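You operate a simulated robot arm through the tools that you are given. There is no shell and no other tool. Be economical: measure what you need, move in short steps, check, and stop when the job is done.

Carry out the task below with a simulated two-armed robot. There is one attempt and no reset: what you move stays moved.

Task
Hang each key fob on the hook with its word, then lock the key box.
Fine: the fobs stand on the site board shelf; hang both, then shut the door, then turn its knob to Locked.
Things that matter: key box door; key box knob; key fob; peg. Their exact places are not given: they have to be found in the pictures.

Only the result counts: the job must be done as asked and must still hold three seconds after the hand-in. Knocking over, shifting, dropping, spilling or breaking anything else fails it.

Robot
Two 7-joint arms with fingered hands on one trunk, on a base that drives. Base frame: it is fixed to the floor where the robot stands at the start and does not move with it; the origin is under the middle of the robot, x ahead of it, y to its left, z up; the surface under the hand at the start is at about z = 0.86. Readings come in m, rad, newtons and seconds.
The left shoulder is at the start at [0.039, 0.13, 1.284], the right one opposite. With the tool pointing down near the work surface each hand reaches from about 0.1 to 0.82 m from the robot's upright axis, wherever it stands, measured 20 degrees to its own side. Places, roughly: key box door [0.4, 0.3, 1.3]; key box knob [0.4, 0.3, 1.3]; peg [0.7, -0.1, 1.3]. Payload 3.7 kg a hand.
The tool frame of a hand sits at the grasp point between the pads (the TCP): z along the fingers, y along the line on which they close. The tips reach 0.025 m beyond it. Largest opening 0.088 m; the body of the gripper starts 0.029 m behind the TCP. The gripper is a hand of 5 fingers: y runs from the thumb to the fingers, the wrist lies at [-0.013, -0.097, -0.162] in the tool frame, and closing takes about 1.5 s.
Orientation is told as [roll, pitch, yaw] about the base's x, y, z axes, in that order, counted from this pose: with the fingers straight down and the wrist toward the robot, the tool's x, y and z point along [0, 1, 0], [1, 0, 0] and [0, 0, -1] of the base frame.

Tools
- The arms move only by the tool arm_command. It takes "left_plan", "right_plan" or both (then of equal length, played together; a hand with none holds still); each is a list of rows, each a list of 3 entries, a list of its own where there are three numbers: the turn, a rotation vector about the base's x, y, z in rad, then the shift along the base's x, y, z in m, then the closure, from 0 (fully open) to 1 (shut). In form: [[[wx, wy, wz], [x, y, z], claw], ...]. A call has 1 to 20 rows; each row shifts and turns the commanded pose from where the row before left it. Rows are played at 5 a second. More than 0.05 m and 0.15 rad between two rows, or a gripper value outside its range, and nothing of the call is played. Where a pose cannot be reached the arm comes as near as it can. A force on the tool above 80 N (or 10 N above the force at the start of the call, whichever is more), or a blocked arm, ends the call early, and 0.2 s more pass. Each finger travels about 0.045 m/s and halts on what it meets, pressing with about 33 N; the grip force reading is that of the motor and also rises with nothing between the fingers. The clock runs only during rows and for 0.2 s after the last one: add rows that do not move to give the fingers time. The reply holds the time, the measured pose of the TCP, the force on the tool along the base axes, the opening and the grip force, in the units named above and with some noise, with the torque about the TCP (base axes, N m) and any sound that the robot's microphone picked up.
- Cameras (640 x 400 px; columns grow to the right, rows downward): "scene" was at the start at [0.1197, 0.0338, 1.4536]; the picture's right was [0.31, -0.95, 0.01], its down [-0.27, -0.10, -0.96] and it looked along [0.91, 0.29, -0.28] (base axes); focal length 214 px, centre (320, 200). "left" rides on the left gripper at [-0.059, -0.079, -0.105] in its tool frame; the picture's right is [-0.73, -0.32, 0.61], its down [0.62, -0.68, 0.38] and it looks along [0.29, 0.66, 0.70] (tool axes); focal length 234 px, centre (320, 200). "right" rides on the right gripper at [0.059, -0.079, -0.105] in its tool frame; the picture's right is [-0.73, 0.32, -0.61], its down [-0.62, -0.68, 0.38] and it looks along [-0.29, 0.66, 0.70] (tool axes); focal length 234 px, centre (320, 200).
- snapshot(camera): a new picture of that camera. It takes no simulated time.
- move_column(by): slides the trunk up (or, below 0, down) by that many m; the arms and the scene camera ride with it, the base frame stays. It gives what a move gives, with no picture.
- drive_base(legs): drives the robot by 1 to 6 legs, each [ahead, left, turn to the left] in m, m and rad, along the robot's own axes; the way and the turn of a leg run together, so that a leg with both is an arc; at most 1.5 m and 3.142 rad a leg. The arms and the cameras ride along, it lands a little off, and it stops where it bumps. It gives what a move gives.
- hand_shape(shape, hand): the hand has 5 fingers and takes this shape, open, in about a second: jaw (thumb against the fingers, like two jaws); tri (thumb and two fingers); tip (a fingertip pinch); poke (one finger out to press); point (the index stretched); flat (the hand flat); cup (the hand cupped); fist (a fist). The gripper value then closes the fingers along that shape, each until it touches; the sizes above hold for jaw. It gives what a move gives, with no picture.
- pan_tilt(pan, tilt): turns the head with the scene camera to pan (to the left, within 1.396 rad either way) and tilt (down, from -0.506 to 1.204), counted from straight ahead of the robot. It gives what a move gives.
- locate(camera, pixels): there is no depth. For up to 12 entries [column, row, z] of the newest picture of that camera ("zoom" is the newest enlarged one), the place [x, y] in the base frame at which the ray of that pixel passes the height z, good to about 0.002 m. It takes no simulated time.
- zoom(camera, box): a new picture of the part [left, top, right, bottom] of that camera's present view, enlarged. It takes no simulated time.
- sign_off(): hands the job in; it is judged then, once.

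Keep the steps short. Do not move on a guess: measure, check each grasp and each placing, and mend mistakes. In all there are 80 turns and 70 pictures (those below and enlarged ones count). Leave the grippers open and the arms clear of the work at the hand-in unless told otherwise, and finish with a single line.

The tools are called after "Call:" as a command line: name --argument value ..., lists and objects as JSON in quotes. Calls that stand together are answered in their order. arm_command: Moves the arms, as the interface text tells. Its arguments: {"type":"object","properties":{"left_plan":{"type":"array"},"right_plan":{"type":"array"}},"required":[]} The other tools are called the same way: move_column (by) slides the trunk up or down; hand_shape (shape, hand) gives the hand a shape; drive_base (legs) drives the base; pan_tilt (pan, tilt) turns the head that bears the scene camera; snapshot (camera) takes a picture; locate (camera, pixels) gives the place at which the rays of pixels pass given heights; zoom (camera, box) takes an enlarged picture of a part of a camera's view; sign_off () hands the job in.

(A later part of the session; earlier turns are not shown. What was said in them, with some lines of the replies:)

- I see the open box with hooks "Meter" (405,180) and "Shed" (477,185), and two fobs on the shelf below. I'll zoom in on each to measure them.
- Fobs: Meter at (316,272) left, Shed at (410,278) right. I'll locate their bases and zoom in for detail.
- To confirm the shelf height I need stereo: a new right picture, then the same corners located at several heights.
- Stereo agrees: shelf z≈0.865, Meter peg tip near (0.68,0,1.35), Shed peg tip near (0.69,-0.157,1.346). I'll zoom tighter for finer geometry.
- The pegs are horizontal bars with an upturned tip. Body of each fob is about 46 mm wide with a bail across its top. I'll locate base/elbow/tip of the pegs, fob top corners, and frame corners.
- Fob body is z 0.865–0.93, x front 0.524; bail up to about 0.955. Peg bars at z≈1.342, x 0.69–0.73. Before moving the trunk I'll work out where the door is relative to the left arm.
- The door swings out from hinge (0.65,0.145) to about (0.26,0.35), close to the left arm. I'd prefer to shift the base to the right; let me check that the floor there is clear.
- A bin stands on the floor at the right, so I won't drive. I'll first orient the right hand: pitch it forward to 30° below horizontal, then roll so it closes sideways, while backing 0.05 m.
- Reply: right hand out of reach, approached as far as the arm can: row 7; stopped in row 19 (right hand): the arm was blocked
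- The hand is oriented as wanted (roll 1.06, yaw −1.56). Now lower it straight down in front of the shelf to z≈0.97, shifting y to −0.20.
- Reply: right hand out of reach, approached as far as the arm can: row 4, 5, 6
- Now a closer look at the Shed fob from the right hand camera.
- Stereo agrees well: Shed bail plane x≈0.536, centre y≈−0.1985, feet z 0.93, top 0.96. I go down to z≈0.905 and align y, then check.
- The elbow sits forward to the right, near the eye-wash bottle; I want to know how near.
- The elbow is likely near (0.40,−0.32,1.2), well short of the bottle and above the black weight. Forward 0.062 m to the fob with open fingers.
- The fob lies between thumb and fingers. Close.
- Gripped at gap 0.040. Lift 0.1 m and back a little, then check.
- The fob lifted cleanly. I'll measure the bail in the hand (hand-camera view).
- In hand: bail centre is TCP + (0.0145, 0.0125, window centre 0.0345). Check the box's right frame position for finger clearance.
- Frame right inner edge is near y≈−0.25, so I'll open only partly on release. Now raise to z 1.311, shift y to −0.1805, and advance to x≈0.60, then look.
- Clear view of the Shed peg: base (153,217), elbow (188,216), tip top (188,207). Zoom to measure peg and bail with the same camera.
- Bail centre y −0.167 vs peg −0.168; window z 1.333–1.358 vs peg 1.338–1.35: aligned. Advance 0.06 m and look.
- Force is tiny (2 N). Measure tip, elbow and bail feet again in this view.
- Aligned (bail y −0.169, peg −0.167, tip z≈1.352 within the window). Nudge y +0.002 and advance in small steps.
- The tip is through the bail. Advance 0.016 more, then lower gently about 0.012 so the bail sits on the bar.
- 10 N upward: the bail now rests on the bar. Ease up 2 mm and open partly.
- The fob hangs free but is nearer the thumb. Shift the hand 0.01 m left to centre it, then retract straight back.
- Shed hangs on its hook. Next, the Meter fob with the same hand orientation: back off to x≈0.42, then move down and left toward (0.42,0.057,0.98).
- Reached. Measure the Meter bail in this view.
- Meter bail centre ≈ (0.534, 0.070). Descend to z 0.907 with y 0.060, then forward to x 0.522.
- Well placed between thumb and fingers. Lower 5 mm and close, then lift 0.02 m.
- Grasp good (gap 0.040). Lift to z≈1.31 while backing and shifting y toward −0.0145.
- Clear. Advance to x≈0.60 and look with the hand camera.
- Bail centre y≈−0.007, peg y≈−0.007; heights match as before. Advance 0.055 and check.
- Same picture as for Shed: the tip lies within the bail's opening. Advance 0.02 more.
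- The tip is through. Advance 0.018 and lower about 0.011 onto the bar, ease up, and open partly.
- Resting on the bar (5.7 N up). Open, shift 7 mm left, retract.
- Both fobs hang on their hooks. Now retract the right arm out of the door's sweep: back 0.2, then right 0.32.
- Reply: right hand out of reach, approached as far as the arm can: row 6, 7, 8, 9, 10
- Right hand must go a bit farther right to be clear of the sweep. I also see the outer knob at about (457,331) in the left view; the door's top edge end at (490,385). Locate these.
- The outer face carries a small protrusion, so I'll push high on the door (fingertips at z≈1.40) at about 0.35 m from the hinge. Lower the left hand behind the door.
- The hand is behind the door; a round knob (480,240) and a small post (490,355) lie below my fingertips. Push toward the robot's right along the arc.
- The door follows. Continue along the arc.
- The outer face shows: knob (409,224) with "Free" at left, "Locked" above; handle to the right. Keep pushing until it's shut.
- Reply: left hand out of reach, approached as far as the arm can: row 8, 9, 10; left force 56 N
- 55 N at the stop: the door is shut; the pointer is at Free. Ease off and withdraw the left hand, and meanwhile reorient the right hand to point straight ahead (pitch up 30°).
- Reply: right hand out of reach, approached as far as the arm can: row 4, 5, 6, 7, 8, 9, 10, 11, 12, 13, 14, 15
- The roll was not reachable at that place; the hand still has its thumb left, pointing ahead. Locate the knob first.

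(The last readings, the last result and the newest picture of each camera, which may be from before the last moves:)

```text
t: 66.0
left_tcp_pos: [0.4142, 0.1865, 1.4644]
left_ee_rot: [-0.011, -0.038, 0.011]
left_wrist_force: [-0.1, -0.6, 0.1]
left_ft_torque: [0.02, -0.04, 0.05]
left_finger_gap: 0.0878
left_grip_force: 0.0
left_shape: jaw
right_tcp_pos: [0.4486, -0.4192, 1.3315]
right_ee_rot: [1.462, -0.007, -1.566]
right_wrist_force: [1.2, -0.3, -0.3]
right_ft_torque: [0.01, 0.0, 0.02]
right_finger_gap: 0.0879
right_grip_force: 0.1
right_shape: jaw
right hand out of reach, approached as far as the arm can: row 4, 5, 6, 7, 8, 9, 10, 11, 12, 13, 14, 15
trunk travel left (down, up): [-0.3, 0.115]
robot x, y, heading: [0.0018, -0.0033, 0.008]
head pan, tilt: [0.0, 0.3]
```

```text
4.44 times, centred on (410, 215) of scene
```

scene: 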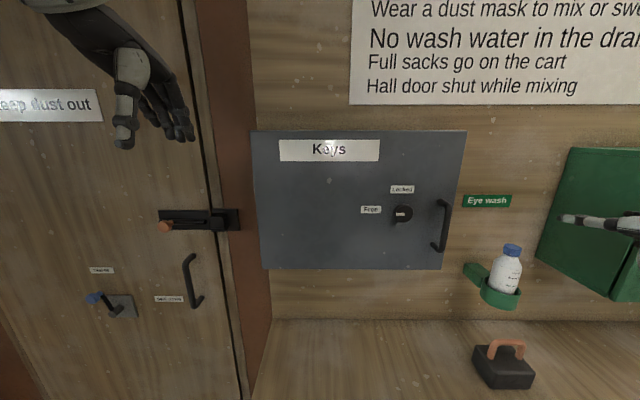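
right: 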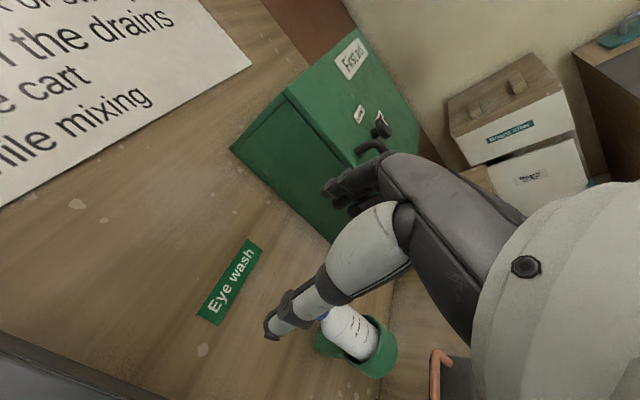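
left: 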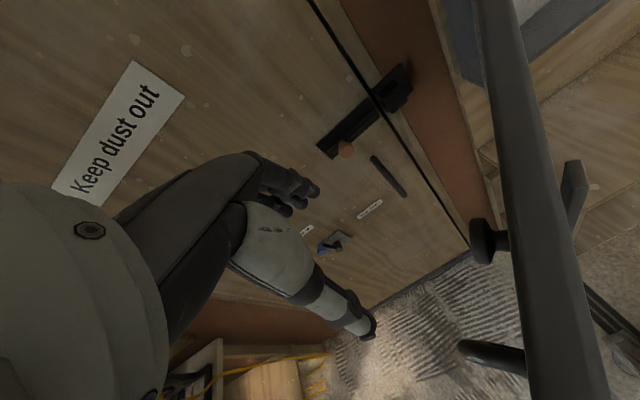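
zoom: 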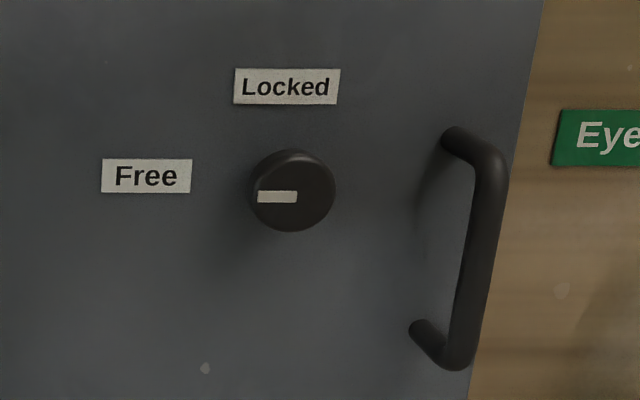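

Knob centre is near (0.585, −0.185, 1.287) — about 45 mm across; it must turn +90° about x. I'll move the right hand in front of it (x 0.50), then roll −90° so that the turn ends in the comfortable pose.

Call:
arm_command --right_plan '[[[0, 0, 0], [0.01, 0.046, -0.009], 0], [[0, 0, 0], [0.01, 0.047, -0.009], 0], [[0, 0, 0], [0.01, 0.047, -0.009], 0], [[0, 0, 0], [0.01, 0.047, -0.009], 0], [[0, 0, 0], [0.01, 0.047, -0.009], 0], [[0, -0.06, 0], [0, 0, 0], 0], [[0, -0.05, 0], [0, 0, 0], 0], [[-0.1428, 0, 0], [0, 0, 0], 0], [[-0.1428, 0, 0], [0, 0, 0], 0], [[-0.1428, 0, 0], [0, 0, 0], 0], [[-0.1428, 0, 0], [0, 0, 0], 0], [[-0.1428, 0, 0], [0, 0, 0], 0], [[-0.1428, 0, 0], [0, 0, 0], 0], [[-0.1428, 0, 0], [0, 0, 0], 0], [[-0.1428, 0, 0], [0, 0, 0], 0], [[-0.1428, 0, 0], [0, 0, 0], 0], [[-0.1428, 0, 0], [0, 0, 0], 0], [[-0.1428, 0, 0], [0, 0, 0], 0], [[0, 0, 0], [0, 0, 0], 0]]'

```text
t: 70.0
left_tcp_pos: [0.4149, 0.1862, 1.4627]
left_ee_rot: [-0.01, -0.039, 0.01]
left_wrist_force: [0.2, -0.9, -0.5]
left_ft_torque: [0.03, 0.0, 0.01]
left_finger_gap: 0.0878
left_grip_force: 0.0
left_shape: jaw
right_tcp_pos: [0.4645, -0.1997, 1.4734]
right_ee_rot: [1.521, -1.022, -1.555]
right_wrist_force: [0.3, 0.3, 0.9]
right_ft_torque: [-0.02, 0.02, -0.02]
right_finger_gap: 0.088
right_grip_force: 0.0
right_shape: jaw
right hand out of reach, approached as far as the arm can: row 1, 2, 9, 10, 11, 12, 13, 14, 15, 16, 17, 18
trunk travel left (down, up): [-0.3, 0.115]
robot x, y, heading: [0.0033, -0.0004, 0.007]
head pan, tilt: [0.0, 0.3]
```

The hand rolled 58° but rose to z 1.47, so this pose wants the shoulder lower. Lower the trunk by 0.185 so the hand comes to knob height, then finish the roll.

Call:
move_column --by -0.185

Call:
arm_command --right_plan '[[[-0.11, 0, 0], [0.005, 0.002, 0], 0], [[-0.11, 0, 0], [0.005, 0.002, 0], 0], [[-0.11, 0, 0], [0.005, 0.002, 0], 0], [[-0.11, 0, 0], [0.005, 0.002, 0], 0], [[-0.11, 0, 0], [0.005, 0.002, 0], 0], [[0, 0, 0], [0, 0, 0], 0]]'

Call:
snapshot --camera "right"

```text
t: 71.5
left_tcp_pos: [0.4039, 0.1895, 1.3175]
left_ee_rot: [-0.012, -0.037, 0.009]
left_wrist_force: [-0.2, -0.6, 0.8]
left_ft_torque: [0.0, -0.01, 0.0]
left_finger_gap: 0.0876
left_grip_force: 0.1
left_shape: jaw
right_tcp_pos: [0.5966, -0.1952, 1.1766]
right_ee_rot: [0.926, -0.939, -1.054]
right_wrist_force: [-69.9, 13.4, 10.1]
right_ft_torque: [-1.23, -4.5, -2.29]
right_finger_gap: 0.0877
right_grip_force: 0.1
right_shape: jaw
trunk travel left (down, up): [-0.153, 0.263]
robot x, y, heading: [-0.0038, -0.0029, 0.007]
head pan, tilt: [0.0, 0.3]
stopped: the force on the tool passed its limit at 104 N (the readings are from after the stop); the commanded pose is now the measured one
```

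```text
t: 71.8
left_tcp_pos: [0.4062, 0.1887, 1.3147]
left_ee_rot: [-0.013, -0.034, 0.01]
left_wrist_force: [0.2, -0.1, 0.6]
left_ft_torque: [-0.03, 0.0, 0.02]
left_finger_gap: 0.0878
left_grip_force: 0.1
left_shape: jaw
right_tcp_pos: [0.5957, -0.1955, 1.1777]
right_ee_rot: [0.92, -0.951, -1.045]
right_wrist_force: [-62.4, 11.1, 11.6]
right_ft_torque: [-1.08, -4.09, -2.04]
right_finger_gap: 0.0878
right_grip_force: 0.1
right_shape: jaw
right hand out of reach, approached as far as the arm can: row 1
trunk travel left (down, up): [-0.153, 0.263]
robot x, y, heading: [-0.0065, -0.0002, 0.004]
head pan, tilt: [0.0, 0.3]
stopped in row 1 (right hand): the force on the tool passed its limit at 100 N (the readings are from after the stop); the commanded pose is now the measured one
```

```text
7 pictures are left
```

right: 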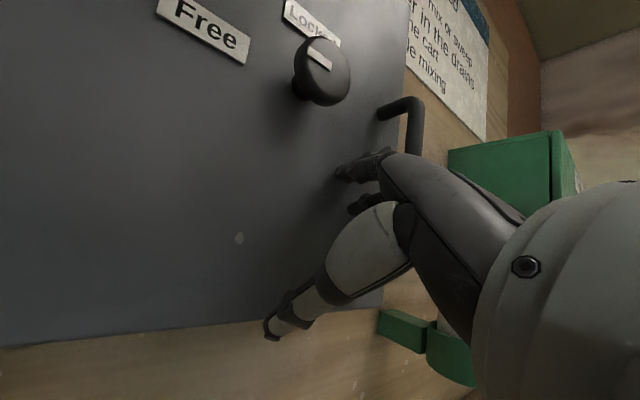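

The hand jumped forward and presses on the door below the knob (62 N). Back straight off.

Call:
arm_command --right_plan '[[[0, 0, 0], [-0.02, 0, 0], 0], [[0, 0, 0], [-0.03, 0, 0], 0], [[0, 0, 0], [-0.03, 0, 0.01], 0], [[0, 0, 0], [-0.03, 0, 0.02], 0], [[0, 0, 0], [0, 0, 0], 0]]'

Call:
snapshot --camera "scene"

```text
t: 72.7
left_tcp_pos: [0.4077, 0.1887, 1.3158]
left_ee_rot: [-0.013, -0.032, 0.008]
left_wrist_force: [-0.6, 0.1, 0.6]
left_ft_torque: [-0.02, 0.02, 0.0]
left_finger_gap: 0.0878
left_grip_force: 0.0
left_shape: jaw
right_tcp_pos: [0.5961, -0.195, 1.179]
right_ee_rot: [0.912, -0.951, -1.041]
right_wrist_force: [-57.3, 8.5, 9.9]
right_ft_torque: [-0.87, -3.75, -1.83]
right_finger_gap: 0.0882
right_grip_force: 0.1
right_shape: jaw
right hand out of reach, approached as far as the arm can: row 1, 2, 3, 4
trunk travel left (down, up): [-0.153, 0.263]
robot x, y, heading: [-0.0056, -0.0011, 0.003]
head pan, tilt: [0.0, 0.3]
stopped in row 4 (right hand): the force on the tool passed its limit at 92 N (the readings are from after the stop); the commanded pose is now the measured one
```

```text
6 pictures are left
```

scene: 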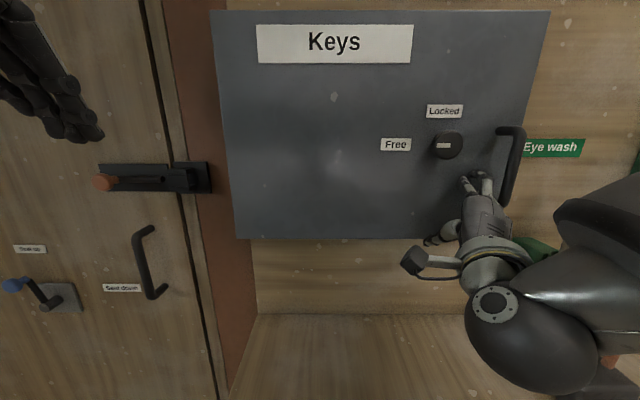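

The arm is cramped and cannot back off itself. Driving the base back 0.12 m frees it and also gives a better working distance.

Call:
drive_base --legs '[[-0.12, 0, 0]]'

Call:
snapshot --camera "scene"

```text
t: 73.9
left_tcp_pos: [0.3005, 0.1878, 1.3118]
left_ee_rot: [-0.011, -0.023, 0.011]
left_wrist_force: [0.0, 0.9, 0.5]
left_ft_torque: [0.01, -0.01, 0.01]
left_finger_gap: 0.0878
left_grip_force: 0.1
left_shape: jaw
right_tcp_pos: [0.4907, -0.1964, 1.1709]
right_ee_rot: [0.885, -0.939, -1.019]
right_wrist_force: [-0.8, 0.8, 1.4]
right_ft_torque: [-0.04, -0.02, 0.02]
right_finger_gap: 0.0877
right_grip_force: 0.0
right_shape: jaw
trunk travel left (down, up): [-0.153, 0.263]
robot x, y, heading: [-0.1175, 0.0022, 0.011]
head pan, tilt: [0.0, 0.3]
```

```text
5 pictures are left
```

scene: 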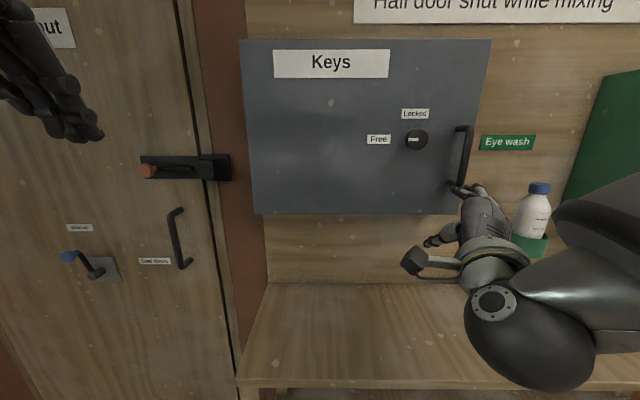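

Free again and nothing disturbed. Now straighten the hand (pitch −0.38), roll back to about 45°, and raise to the knob's height at x≈0.48.

Call:
arm_command --right_plan '[[[0, -0.128, 0], [-0.01, 0, 0.005], 0], [[0, -0.128, 0], [0, 0, 0.01], 0], [[0, -0.127, 0], [0, 0, 0.02], 0], [[0.13, 0, 0], [0, 0, 0.02], 0], [[0.13, 0, 0], [0, 0, 0.02], 0], [[0, 0, 0], [0, 0.003, 0.02], 0], [[0, 0, 0], [0, 0.003, 0.02], 0], [[0, 0, 0], [0, 0, 0], 0]]'

Call:
locate --camera "scene" --pixels '[[416, 140, 1.29], [416, 140, 1.28], [416, 140, 1.3], [490, 40, 1.455], [453, 213, 1.16], [241, 42, 1.455], [256, 213, 1.16], [462, 127, 1.3], [457, 187, 1.25]]'

```text
t: 75.7
left_tcp_pos: [0.3019, 0.1875, 1.3132]
left_ee_rot: [-0.013, -0.024, 0.013]
left_wrist_force: [0.0, -0.5, -0.4]
left_ft_torque: [0.01, 0.02, 0.0]
left_finger_gap: 0.088
left_grip_force: 0.1
left_shape: jaw
right_tcp_pos: [0.4936, -0.2017, 1.2762]
right_ee_rot: [1.127, -0.718, -1.223]
right_wrist_force: [0.2, 0.4, -0.6]
right_ft_torque: [-0.01, 0.0, -0.02]
right_finger_gap: 0.088
right_grip_force: 0.0
right_shape: jaw
right hand out of reach, approached as far as the arm can: row 1, 2, 3
trunk travel left (down, up): [-0.153, 0.263]
robot x, y, heading: [-0.1233, -0.0033, 0.009]
head pan, tilt: [0.0, 0.3]
```

```text
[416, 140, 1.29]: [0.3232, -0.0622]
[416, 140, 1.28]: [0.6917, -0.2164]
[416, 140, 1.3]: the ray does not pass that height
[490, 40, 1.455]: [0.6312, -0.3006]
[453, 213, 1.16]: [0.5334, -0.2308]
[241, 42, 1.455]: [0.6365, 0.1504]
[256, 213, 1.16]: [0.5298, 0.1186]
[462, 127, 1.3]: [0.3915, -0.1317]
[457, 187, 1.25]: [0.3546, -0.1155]
```

Knob ≈ (0.58, −0.172, 1.283). Finish pitching to straight ahead and align TCP to (0.48, −0.179, 1.290), then look with the hand camera.

Call:
arm_command --right_plan '[[[0, -0.11, 0], [0, 0.008, 0.005], 0], [[0, -0.11, 0], [0, 0.008, 0.005], 0], [[0, -0.11, 0], [0, 0.007, 0.004], 0], [[0, 0, 0], [0, 0, 0], 0], [[0, 0, 0], [0, 0, 0], 0]]'

Call:
snapshot --camera "right"

```text
t: 76.9
left_tcp_pos: [0.3006, 0.188, 1.3127]
left_ee_rot: [-0.008, -0.022, 0.012]
left_wrist_force: [0.3, 0.4, -0.9]
left_ft_torque: [0.01, -0.01, -0.01]
left_finger_gap: 0.0878
left_grip_force: 0.0
left_shape: jaw
right_tcp_pos: [0.4955, -0.181, 1.2926]
right_ee_rot: [1.572, -0.783, -1.529]
right_wrist_force: [0.4, 0.2, 0.2]
right_ft_torque: [-0.02, 0.01, 0.01]
right_finger_gap: 0.0879
right_grip_force: 0.1
right_shape: jaw
trunk travel left (down, up): [-0.153, 0.263]
robot x, y, heading: [-0.1198, 0.0021, 0.009]
head pan, tilt: [0.0, 0.3]
```

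```text
4 pictures are left
```

right: 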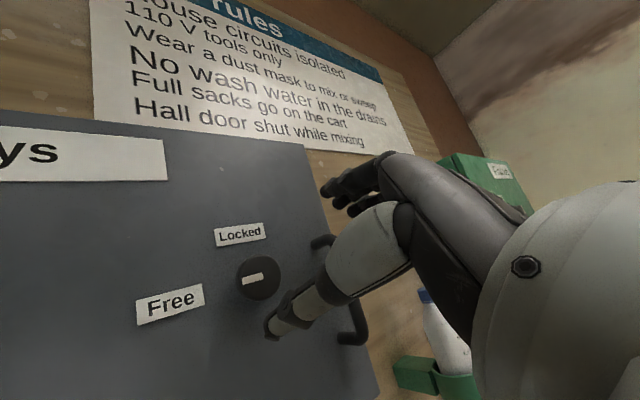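

The hand ray gives knob at (0.58, −0.172, 1.2845), agreeing. The hand is rolled 45° and aligned. Advance 0.08 m over the knob with open fingers.

Call:
arm_command --right_plan '[[[0, 0, 0], [0.02, 0.001, -0.001], 0], [[0, 0, 0], [0.02, 0.001, 0], 0], [[0, 0, 0], [0.02, 0, 0], 0], [[0, 0, 0], [0.02, 0, 0], 0], [[0, 0, 0], [0, 0, 0], 0]]'

Call:
snapshot --camera "right"

```text
t: 78.1
left_tcp_pos: [0.3, 0.1875, 1.3124]
left_ee_rot: [-0.012, -0.023, 0.011]
left_wrist_force: [-0.3, -0.3, -0.3]
left_ft_torque: [0.03, 0.01, 0.01]
left_finger_gap: 0.088
left_grip_force: 0.0
left_shape: jaw
right_tcp_pos: [0.548, -0.1813, 1.3249]
right_ee_rot: [1.56, -0.778, -1.522]
right_wrist_force: [-0.5, 0.0, 0.3]
right_ft_torque: [0.02, 0.02, 0.01]
right_finger_gap: 0.0883
right_grip_force: 0.0
right_shape: jaw
right hand out of reach, approached as far as the arm can: row 1, 2, 3, 4
trunk travel left (down, up): [-0.153, 0.263]
robot x, y, heading: [-0.1234, 0.0018, 0.011]
head pan, tilt: [0.0, 0.3]
```

```text
3 pictures are left
```

right: 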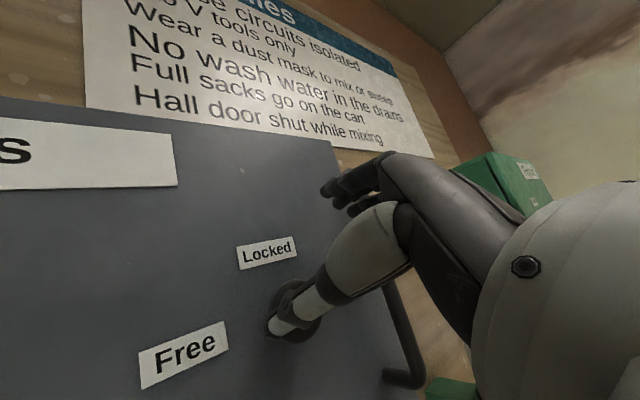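

At this distance the pose is at its limit (hand rose to z 1.325). I'll back to x≈0.495 where it was reachable, and test the whole +90° roll in free air first.

Call:
arm_command --right_plan '[[[0, 0, 0], [-0.03, 0, 0], 0], [[0, 0, 0], [-0.03, 0, 0], 0], [[0, 0, 0], [-0.02, 0, 0], 0], [[0, 0, 0], [0, 0, 0], 0]]'

Call:
arm_command --right_plan '[[[0.1428, 0, 0], [0, 0, 0], 0], [[0.1428, 0, 0], [0, 0, 0], 0], [[0.1428, 0, 0], [0, 0, 0], 0], [[0.1428, 0, 0], [0, 0, 0], 0], [[0.1428, 0, 0], [0, 0, 0], 0], [[0.1428, 0, 0], [0, 0, 0], 0], [[0.1428, 0, 0], [0, 0, 0], 0], [[0.1428, 0, 0], [0, 0, 0], 0], [[0.1428, 0, 0], [0, 0, 0], 0], [[0.1428, 0, 0], [0, 0, 0], 0], [[0.1428, 0, 0], [0, 0, 0], 0], [[0, 0, 0], [0, 0, 0], 0]]'

```text
t: 79.1
left_tcp_pos: [0.3003, 0.1884, 1.3115]
left_ee_rot: [-0.01, -0.023, 0.012]
left_wrist_force: [0.4, -1.0, -0.4]
left_ft_torque: [-0.01, 0.01, -0.02]
left_finger_gap: 0.0876
left_grip_force: 0.0
left_shape: jaw
right_tcp_pos: [0.4683, -0.1837, 1.3225]
right_ee_rot: [1.57, -0.785, -1.527]
right_wrist_force: [-0.1, -0.5, -0.1]
right_ft_torque: [-0.01, 0.01, -0.01]
right_finger_gap: 0.0882
right_grip_force: 0.2
right_shape: jaw
trunk travel left (down, up): [-0.153, 0.263]
robot x, y, heading: [-0.1234, 0.0014, 0.012]
head pan, tilt: [0.0, 0.3]
```

```text
t: 81.7
left_tcp_pos: [0.3019, 0.1877, 1.3125]
left_ee_rot: [-0.011, -0.022, 0.011]
left_wrist_force: [-0.1, 0.2, 0.9]
left_ft_torque: [0.02, 0.0, 0.02]
left_finger_gap: 0.0878
left_grip_force: 0.2
left_shape: jaw
right_tcp_pos: [0.4687, -0.1804, 1.3237]
right_ee_rot: [1.63, 0.788, -1.527]
right_wrist_force: [0.1, 0.5, 0.0]
right_ft_torque: [0.0, -0.01, 0.0]
right_finger_gap: 0.0879
right_grip_force: 0.0
right_shape: jaw
trunk travel left (down, up): [-0.153, 0.263]
robot x, y, heading: [-0.1205, 0.0042, 0.007]
head pan, tilt: [0.0, 0.3]
```

The full 90° turn is reachable there. Roll back, then lower the trunk 0.032 so that the hand comes to knob height.

Call:
arm_command --right_plan '[[[-0.1428, 0, 0], [0, 0, 0], 0], [[-0.1428, 0, 0], [0, 0, 0], 0], [[-0.1428, 0, 0], [0, 0, 0], 0], [[-0.1428, 0, 0], [0, 0, 0], 0], [[-0.1428, 0, 0], [0, 0, 0], 0], [[-0.1428, 0, 0], [0, 0, 0], 0], [[-0.1428, 0, 0], [0, 0, 0], 0], [[-0.1428, 0, 0], [0, 0, 0], 0], [[-0.1428, 0, 0], [0, 0, 0], 0], [[-0.1428, 0, 0], [0, 0, 0], 0], [[-0.1428, 0, 0], [0, 0, 0], 0], [[0, 0, 0], [0, 0, 0], 0]]'

Call:
move_column --by -0.032

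```text
t: 84.3
left_tcp_pos: [0.3006, 0.1885, 1.3123]
left_ee_rot: [-0.011, -0.023, 0.013]
left_wrist_force: [-0.8, -0.4, -0.3]
left_ft_torque: [0.02, 0.01, -0.02]
left_finger_gap: 0.0876
left_grip_force: 0.0
left_shape: jaw
right_tcp_pos: [0.4686, -0.1816, 1.3243]
right_ee_rot: [1.57, -0.789, -1.527]
right_wrist_force: [-0.2, 0.3, 0.1]
right_ft_torque: [0.0, -0.01, 0.01]
right_finger_gap: 0.088
right_grip_force: 0.0
right_shape: jaw
trunk travel left (down, up): [-0.153, 0.263]
robot x, y, heading: [-0.1204, -0.0008, 0.011]
head pan, tilt: [0.0, 0.3]
```

```text
t: 85.1
left_tcp_pos: [0.3089, 0.1883, 1.2764]
left_ee_rot: [-0.013, -0.004, 0.01]
left_wrist_force: [0.0, 0.0, -0.4]
left_ft_torque: [-0.06, 0.01, 0.03]
left_finger_gap: 0.0881
left_grip_force: 0.1
left_shape: jaw
right_tcp_pos: [0.4686, -0.1812, 1.2923]
right_ee_rot: [1.572, -0.783, -1.528]
right_wrist_force: [0.0, 0.7, 0.5]
right_ft_torque: [0.02, 0.03, 0.02]
right_finger_gap: 0.0878
right_grip_force: 0.1
right_shape: jaw
trunk travel left (down, up): [-0.121, 0.295]
robot x, y, heading: [-0.1254, 0.0026, 0.007]
head pan, tilt: [0.0, 0.3]
```

Aligned at (0.469, −0.181, 1.292). Drive forward 0.10 m so the open fingers pass over the knob.

Call:
drive_base --legs '[[0.1, 0, 0]]'

Call:
zoom --camera "right" --box '[160, 150, 480, 380]'

```text
t: 86.2
left_tcp_pos: [0.4075, 0.1898, 1.2751]
left_ee_rot: [-0.013, -0.003, 0.014]
left_wrist_force: [-0.2, 0.9, 0.2]
left_ft_torque: [-0.01, 0.01, -0.01]
left_finger_gap: 0.0877
left_grip_force: 0.1
left_shape: jaw
right_tcp_pos: [0.5673, -0.1791, 1.2916]
right_ee_rot: [1.567, -0.785, -1.525]
right_wrist_force: [0.6, -0.5, 0.0]
right_ft_torque: [0.03, -0.03, 0.0]
right_finger_gap: 0.088
right_grip_force: 0.1
right_shape: jaw
trunk travel left (down, up): [-0.121, 0.295]
robot x, y, heading: [-0.0224, -0.0022, 0.01]
head pan, tilt: [0.0, 0.3]
```

```text
1.74 times, centred on (320, 265) of right
```

zoom: 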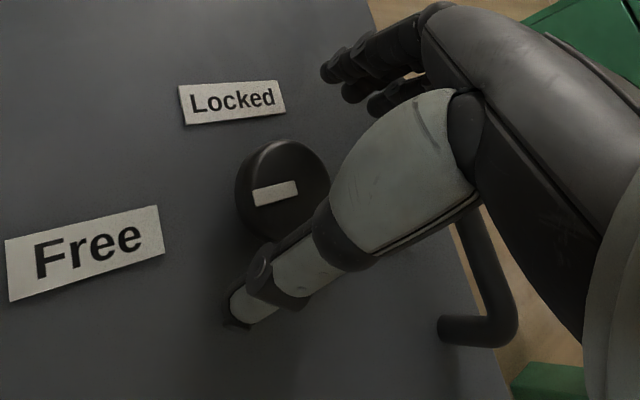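

The knob's face is at x≈0.592, centred well. Drive 0.018 m more so the pads straddle it, then close.

Call:
drive_base --legs '[[0.02, 0, 0]]'

Call:
arm_command --right_plan '[[[0, 0, 0], [0, 0, 0], 0.2], [[0, 0, 0], [0, 0, 0], 0.3], [[0, 0, 0], [0, 0, 0], 0.4], [[0, 0, 0], [0, 0, 0], 0.5], [[0, 0, 0], [0, 0, 0], 0.6], [[0, 0, 0], [0, 0, 0], 0.7], [[0, 0, 0], [0, 0, 0], 0.8], [[0, 0, 0], [0, 0, 0], 0.9], [[0, 0, 0], [0, 0, 0], 1], [[0, 0, 0], [0, 0, 0], 1], [[0, 0, 0], [0, 0, 0], 1]]'

```text
t: 87.0
left_tcp_pos: [0.4267, 0.1888, 1.2762]
left_ee_rot: [-0.014, -0.004, 0.012]
left_wrist_force: [0.5, 0.2, 0.0]
left_ft_torque: [0.0, 0.03, 0.0]
left_finger_gap: 0.0879
left_grip_force: 0.1
left_shape: jaw
right_tcp_pos: [0.5868, -0.1794, 1.2918]
right_ee_rot: [1.57, -0.784, -1.528]
right_wrist_force: [0.2, 0.1, 0.0]
right_ft_torque: [-0.01, -0.02, -0.01]
right_finger_gap: 0.0882
right_grip_force: 0.1
right_shape: jaw
trunk travel left (down, up): [-0.121, 0.295]
robot x, y, heading: [-0.0024, 0.0031, 0.01]
head pan, tilt: [0.0, 0.3]
```

```text
t: 89.4
left_tcp_pos: [0.4282, 0.1898, 1.2748]
left_ee_rot: [-0.012, -0.002, 0.011]
left_wrist_force: [0.1, 0.0, -0.3]
left_ft_torque: [0.01, 0.01, 0.03]
left_finger_gap: 0.0878
left_grip_force: 0.0
left_shape: jaw
right_tcp_pos: [0.5869, -0.1796, 1.2904]
right_ee_rot: [1.567, -0.785, -1.527]
right_wrist_force: [0.1, 2.2, -2.1]
right_ft_torque: [-0.01, 0.25, 0.26]
right_finger_gap: 0.0332
right_grip_force: 33.2
right_shape: jaw
trunk travel left (down, up): [-0.121, 0.295]
robot x, y, heading: [-0.0028, -0.0012, 0.012]
head pan, tilt: [0.0, 0.3]
```

Knob gripped (gap 0.033). Turn +90° about x, with the TCP following the knob's centre.

Call:
arm_command --right_plan '[[[0.1428, 0, 0], [0, -0.0008, -0.001], 1], [[0.1428, 0, 0], [0, -0.0006, -0.0011], 1], [[0.1428, 0, 0], [0, -0.0005, -0.0011], 1], [[0.1428, 0, 0], [0, -0.0004, -0.0011], 1], [[0.1428, 0, 0], [0, -0.0002, -0.0011], 1], [[0.1428, 0, 0], [0, 0, -0.0011], 1], [[0.1428, 0, 0], [0, 0.0002, -0.0011], 1], [[0.1428, 0, 0], [0, 0.0004, -0.0011], 1], [[0.1428, 0, 0], [0, 0.0005, -0.0011], 1], [[0.1428, 0, 0], [0, 0.0006, -0.0011], 1], [[0.1428, 0, 0], [0, 0.0008, -0.001], 1], [[0, 0, 0], [0, 0, 0], 1]]'

```text
t: 92.0
left_tcp_pos: [0.4274, 0.1909, 1.2741]
left_ee_rot: [-0.013, -0.001, 0.012]
left_wrist_force: [0.5, -0.2, 0.1]
left_ft_torque: [0.04, -0.04, -0.03]
left_finger_gap: 0.088
left_grip_force: 0.0
left_shape: jaw
right_tcp_pos: [0.5868, -0.176, 1.2787]
right_ee_rot: [1.632, 0.784, -1.521]
right_wrist_force: [1.2, 7.6, 15.9]
right_ft_torque: [-0.1, -0.14, 0.13]
right_finger_gap: 0.0304
right_grip_force: 33.6
right_shape: jaw
trunk travel left (down, up): [-0.121, 0.295]
robot x, y, heading: [-0.0004, 0.0013, 0.006]
head pan, tilt: [0.0, 0.3]
```

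Turned; measured roll went the full 90°. Open the fingers and look at the pointer through the hand camera.

Call:
arm_command --right_plan '[[[0, 0, 0], [0, 0.002, 0.004], 1], [[0, 0, 0], [0, 0, 0], 0.6], [[0, 0, 0], [0, 0, 0], 0.4], [[0, 0, 0], [0, 0, 0], 0.2], [[0, 0, 0], [0, 0, 0], 0], [[0, 0, 0], [0, 0, 0], 0], [[0, 0, 0], [0, 0, 0], 0]]'

Call:
zoom --camera "right" --box '[160, 150, 480, 380]'

```text
t: 93.6
left_tcp_pos: [0.4284, 0.1886, 1.2758]
left_ee_rot: [-0.012, -0.002, 0.011]
left_wrist_force: [0.6, -0.8, 0.4]
left_ft_torque: [0.0, 0.0, 0.0]
left_finger_gap: 0.0877
left_grip_force: 0.0
left_shape: jaw
right_tcp_pos: [0.5871, -0.179, 1.2838]
right_ee_rot: [1.629, 0.789, -1.525]
right_wrist_force: [-0.2, -0.1, 0.4]
right_ft_torque: [0.01, 0.04, -0.01]
right_finger_gap: 0.0879
right_grip_force: 0.1
right_shape: jaw
trunk travel left (down, up): [-0.121, 0.295]
robot x, y, heading: [-0.0074, 0.0027, 0.008]
head pan, tilt: [0.0, 0.3]
```

```text
1.74 times, centred on (320, 265) of right
```

zoom: 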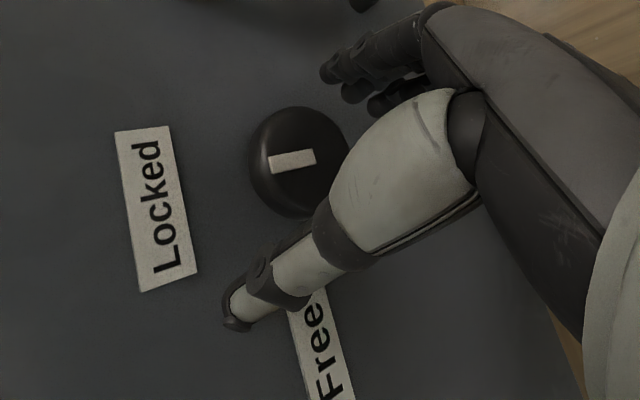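

The pointer lies along the label's up direction, i.e. at Locked (within a few degrees). Back away straight, then a last check picture.

Call:
drive_base --legs '[[-0.13, 0, 0]]'

Call:
arm_command --right_plan '[[[0, 0, 0], [-0.02, -0.03, -0.01], 0], [[0, 0, 0], [-0.02, -0.03, -0.01], 0], [[0, 0, 0], [0, -0.03, 0], 0], [[0, 0, 0], [0, 0, 0], 0]]'

Call:
zoom --camera "scene" --box '[200, 0, 560, 225]'

```text
t: 94.9
left_tcp_pos: [0.3, 0.1893, 1.2749]
left_ee_rot: [-0.012, 0.0, 0.015]
left_wrist_force: [0.6, 0.0, 0.6]
left_ft_torque: [-0.03, -0.02, -0.01]
left_finger_gap: 0.0878
left_grip_force: 0.0
left_shape: jaw
right_tcp_pos: [0.4605, -0.1782, 1.2832]
right_ee_rot: [1.632, 0.785, -1.521]
right_wrist_force: [-0.7, -0.1, -0.1]
right_ft_torque: [0.05, 0.03, 0.01]
right_finger_gap: 0.0875
right_grip_force: 0.1
right_shape: jaw
trunk travel left (down, up): [-0.121, 0.295]
robot x, y, heading: [-0.1294, -0.0023, 0.015]
head pan, tilt: [0.0, 0.3]
```

```text
t: 95.9
left_tcp_pos: [0.2988, 0.1904, 1.275]
left_ee_rot: [-0.013, -0.002, 0.016]
left_wrist_force: [0.0, 0.6, -0.7]
left_ft_torque: [0.03, 0.01, -0.01]
left_finger_gap: 0.0878
left_grip_force: 0.2
left_shape: jaw
right_tcp_pos: [0.4205, -0.2651, 1.2637]
right_ee_rot: [1.632, 0.784, -1.52]
right_wrist_force: [0.0, -0.3, -0.4]
right_ft_torque: [0.03, 0.0, 0.01]
right_finger_gap: 0.0877
right_grip_force: 0.0
right_shape: jaw
trunk travel left (down, up): [-0.121, 0.295]
robot x, y, heading: [-0.1326, 0.0003, 0.014]
head pan, tilt: [0.0, 0.3]
```

```text
1.78 times, centred on (380, 112) of scene
```

zoom: 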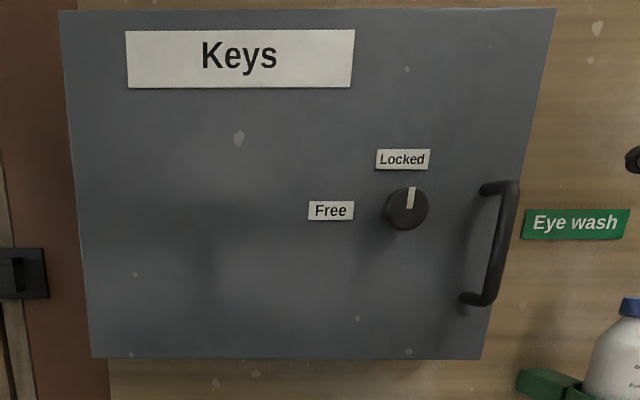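

The pointer is at Locked. A last numeric check that the door plane is parallel to the wall (no picture needed).

Call:
locate --camera "zoom" --pixels '[[60, 11, 1.45], [555, 9, 1.45], [92, 358, 1.16], [481, 359, 1.16]]'

```text
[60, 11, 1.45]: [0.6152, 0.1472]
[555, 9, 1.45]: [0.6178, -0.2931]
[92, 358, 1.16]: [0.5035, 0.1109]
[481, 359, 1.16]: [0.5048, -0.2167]
```

Both edges of the door are at the same x (0.615 and 0.618), so it is flush and shut. The knob points to Locked and both hands are open and clear, so I'm handing in.

Call:
sign_off

```text
The job is handed in.
```

Both fobs hang on the hooks with their words, the key box door is shut, and its knob is turned to Locked.
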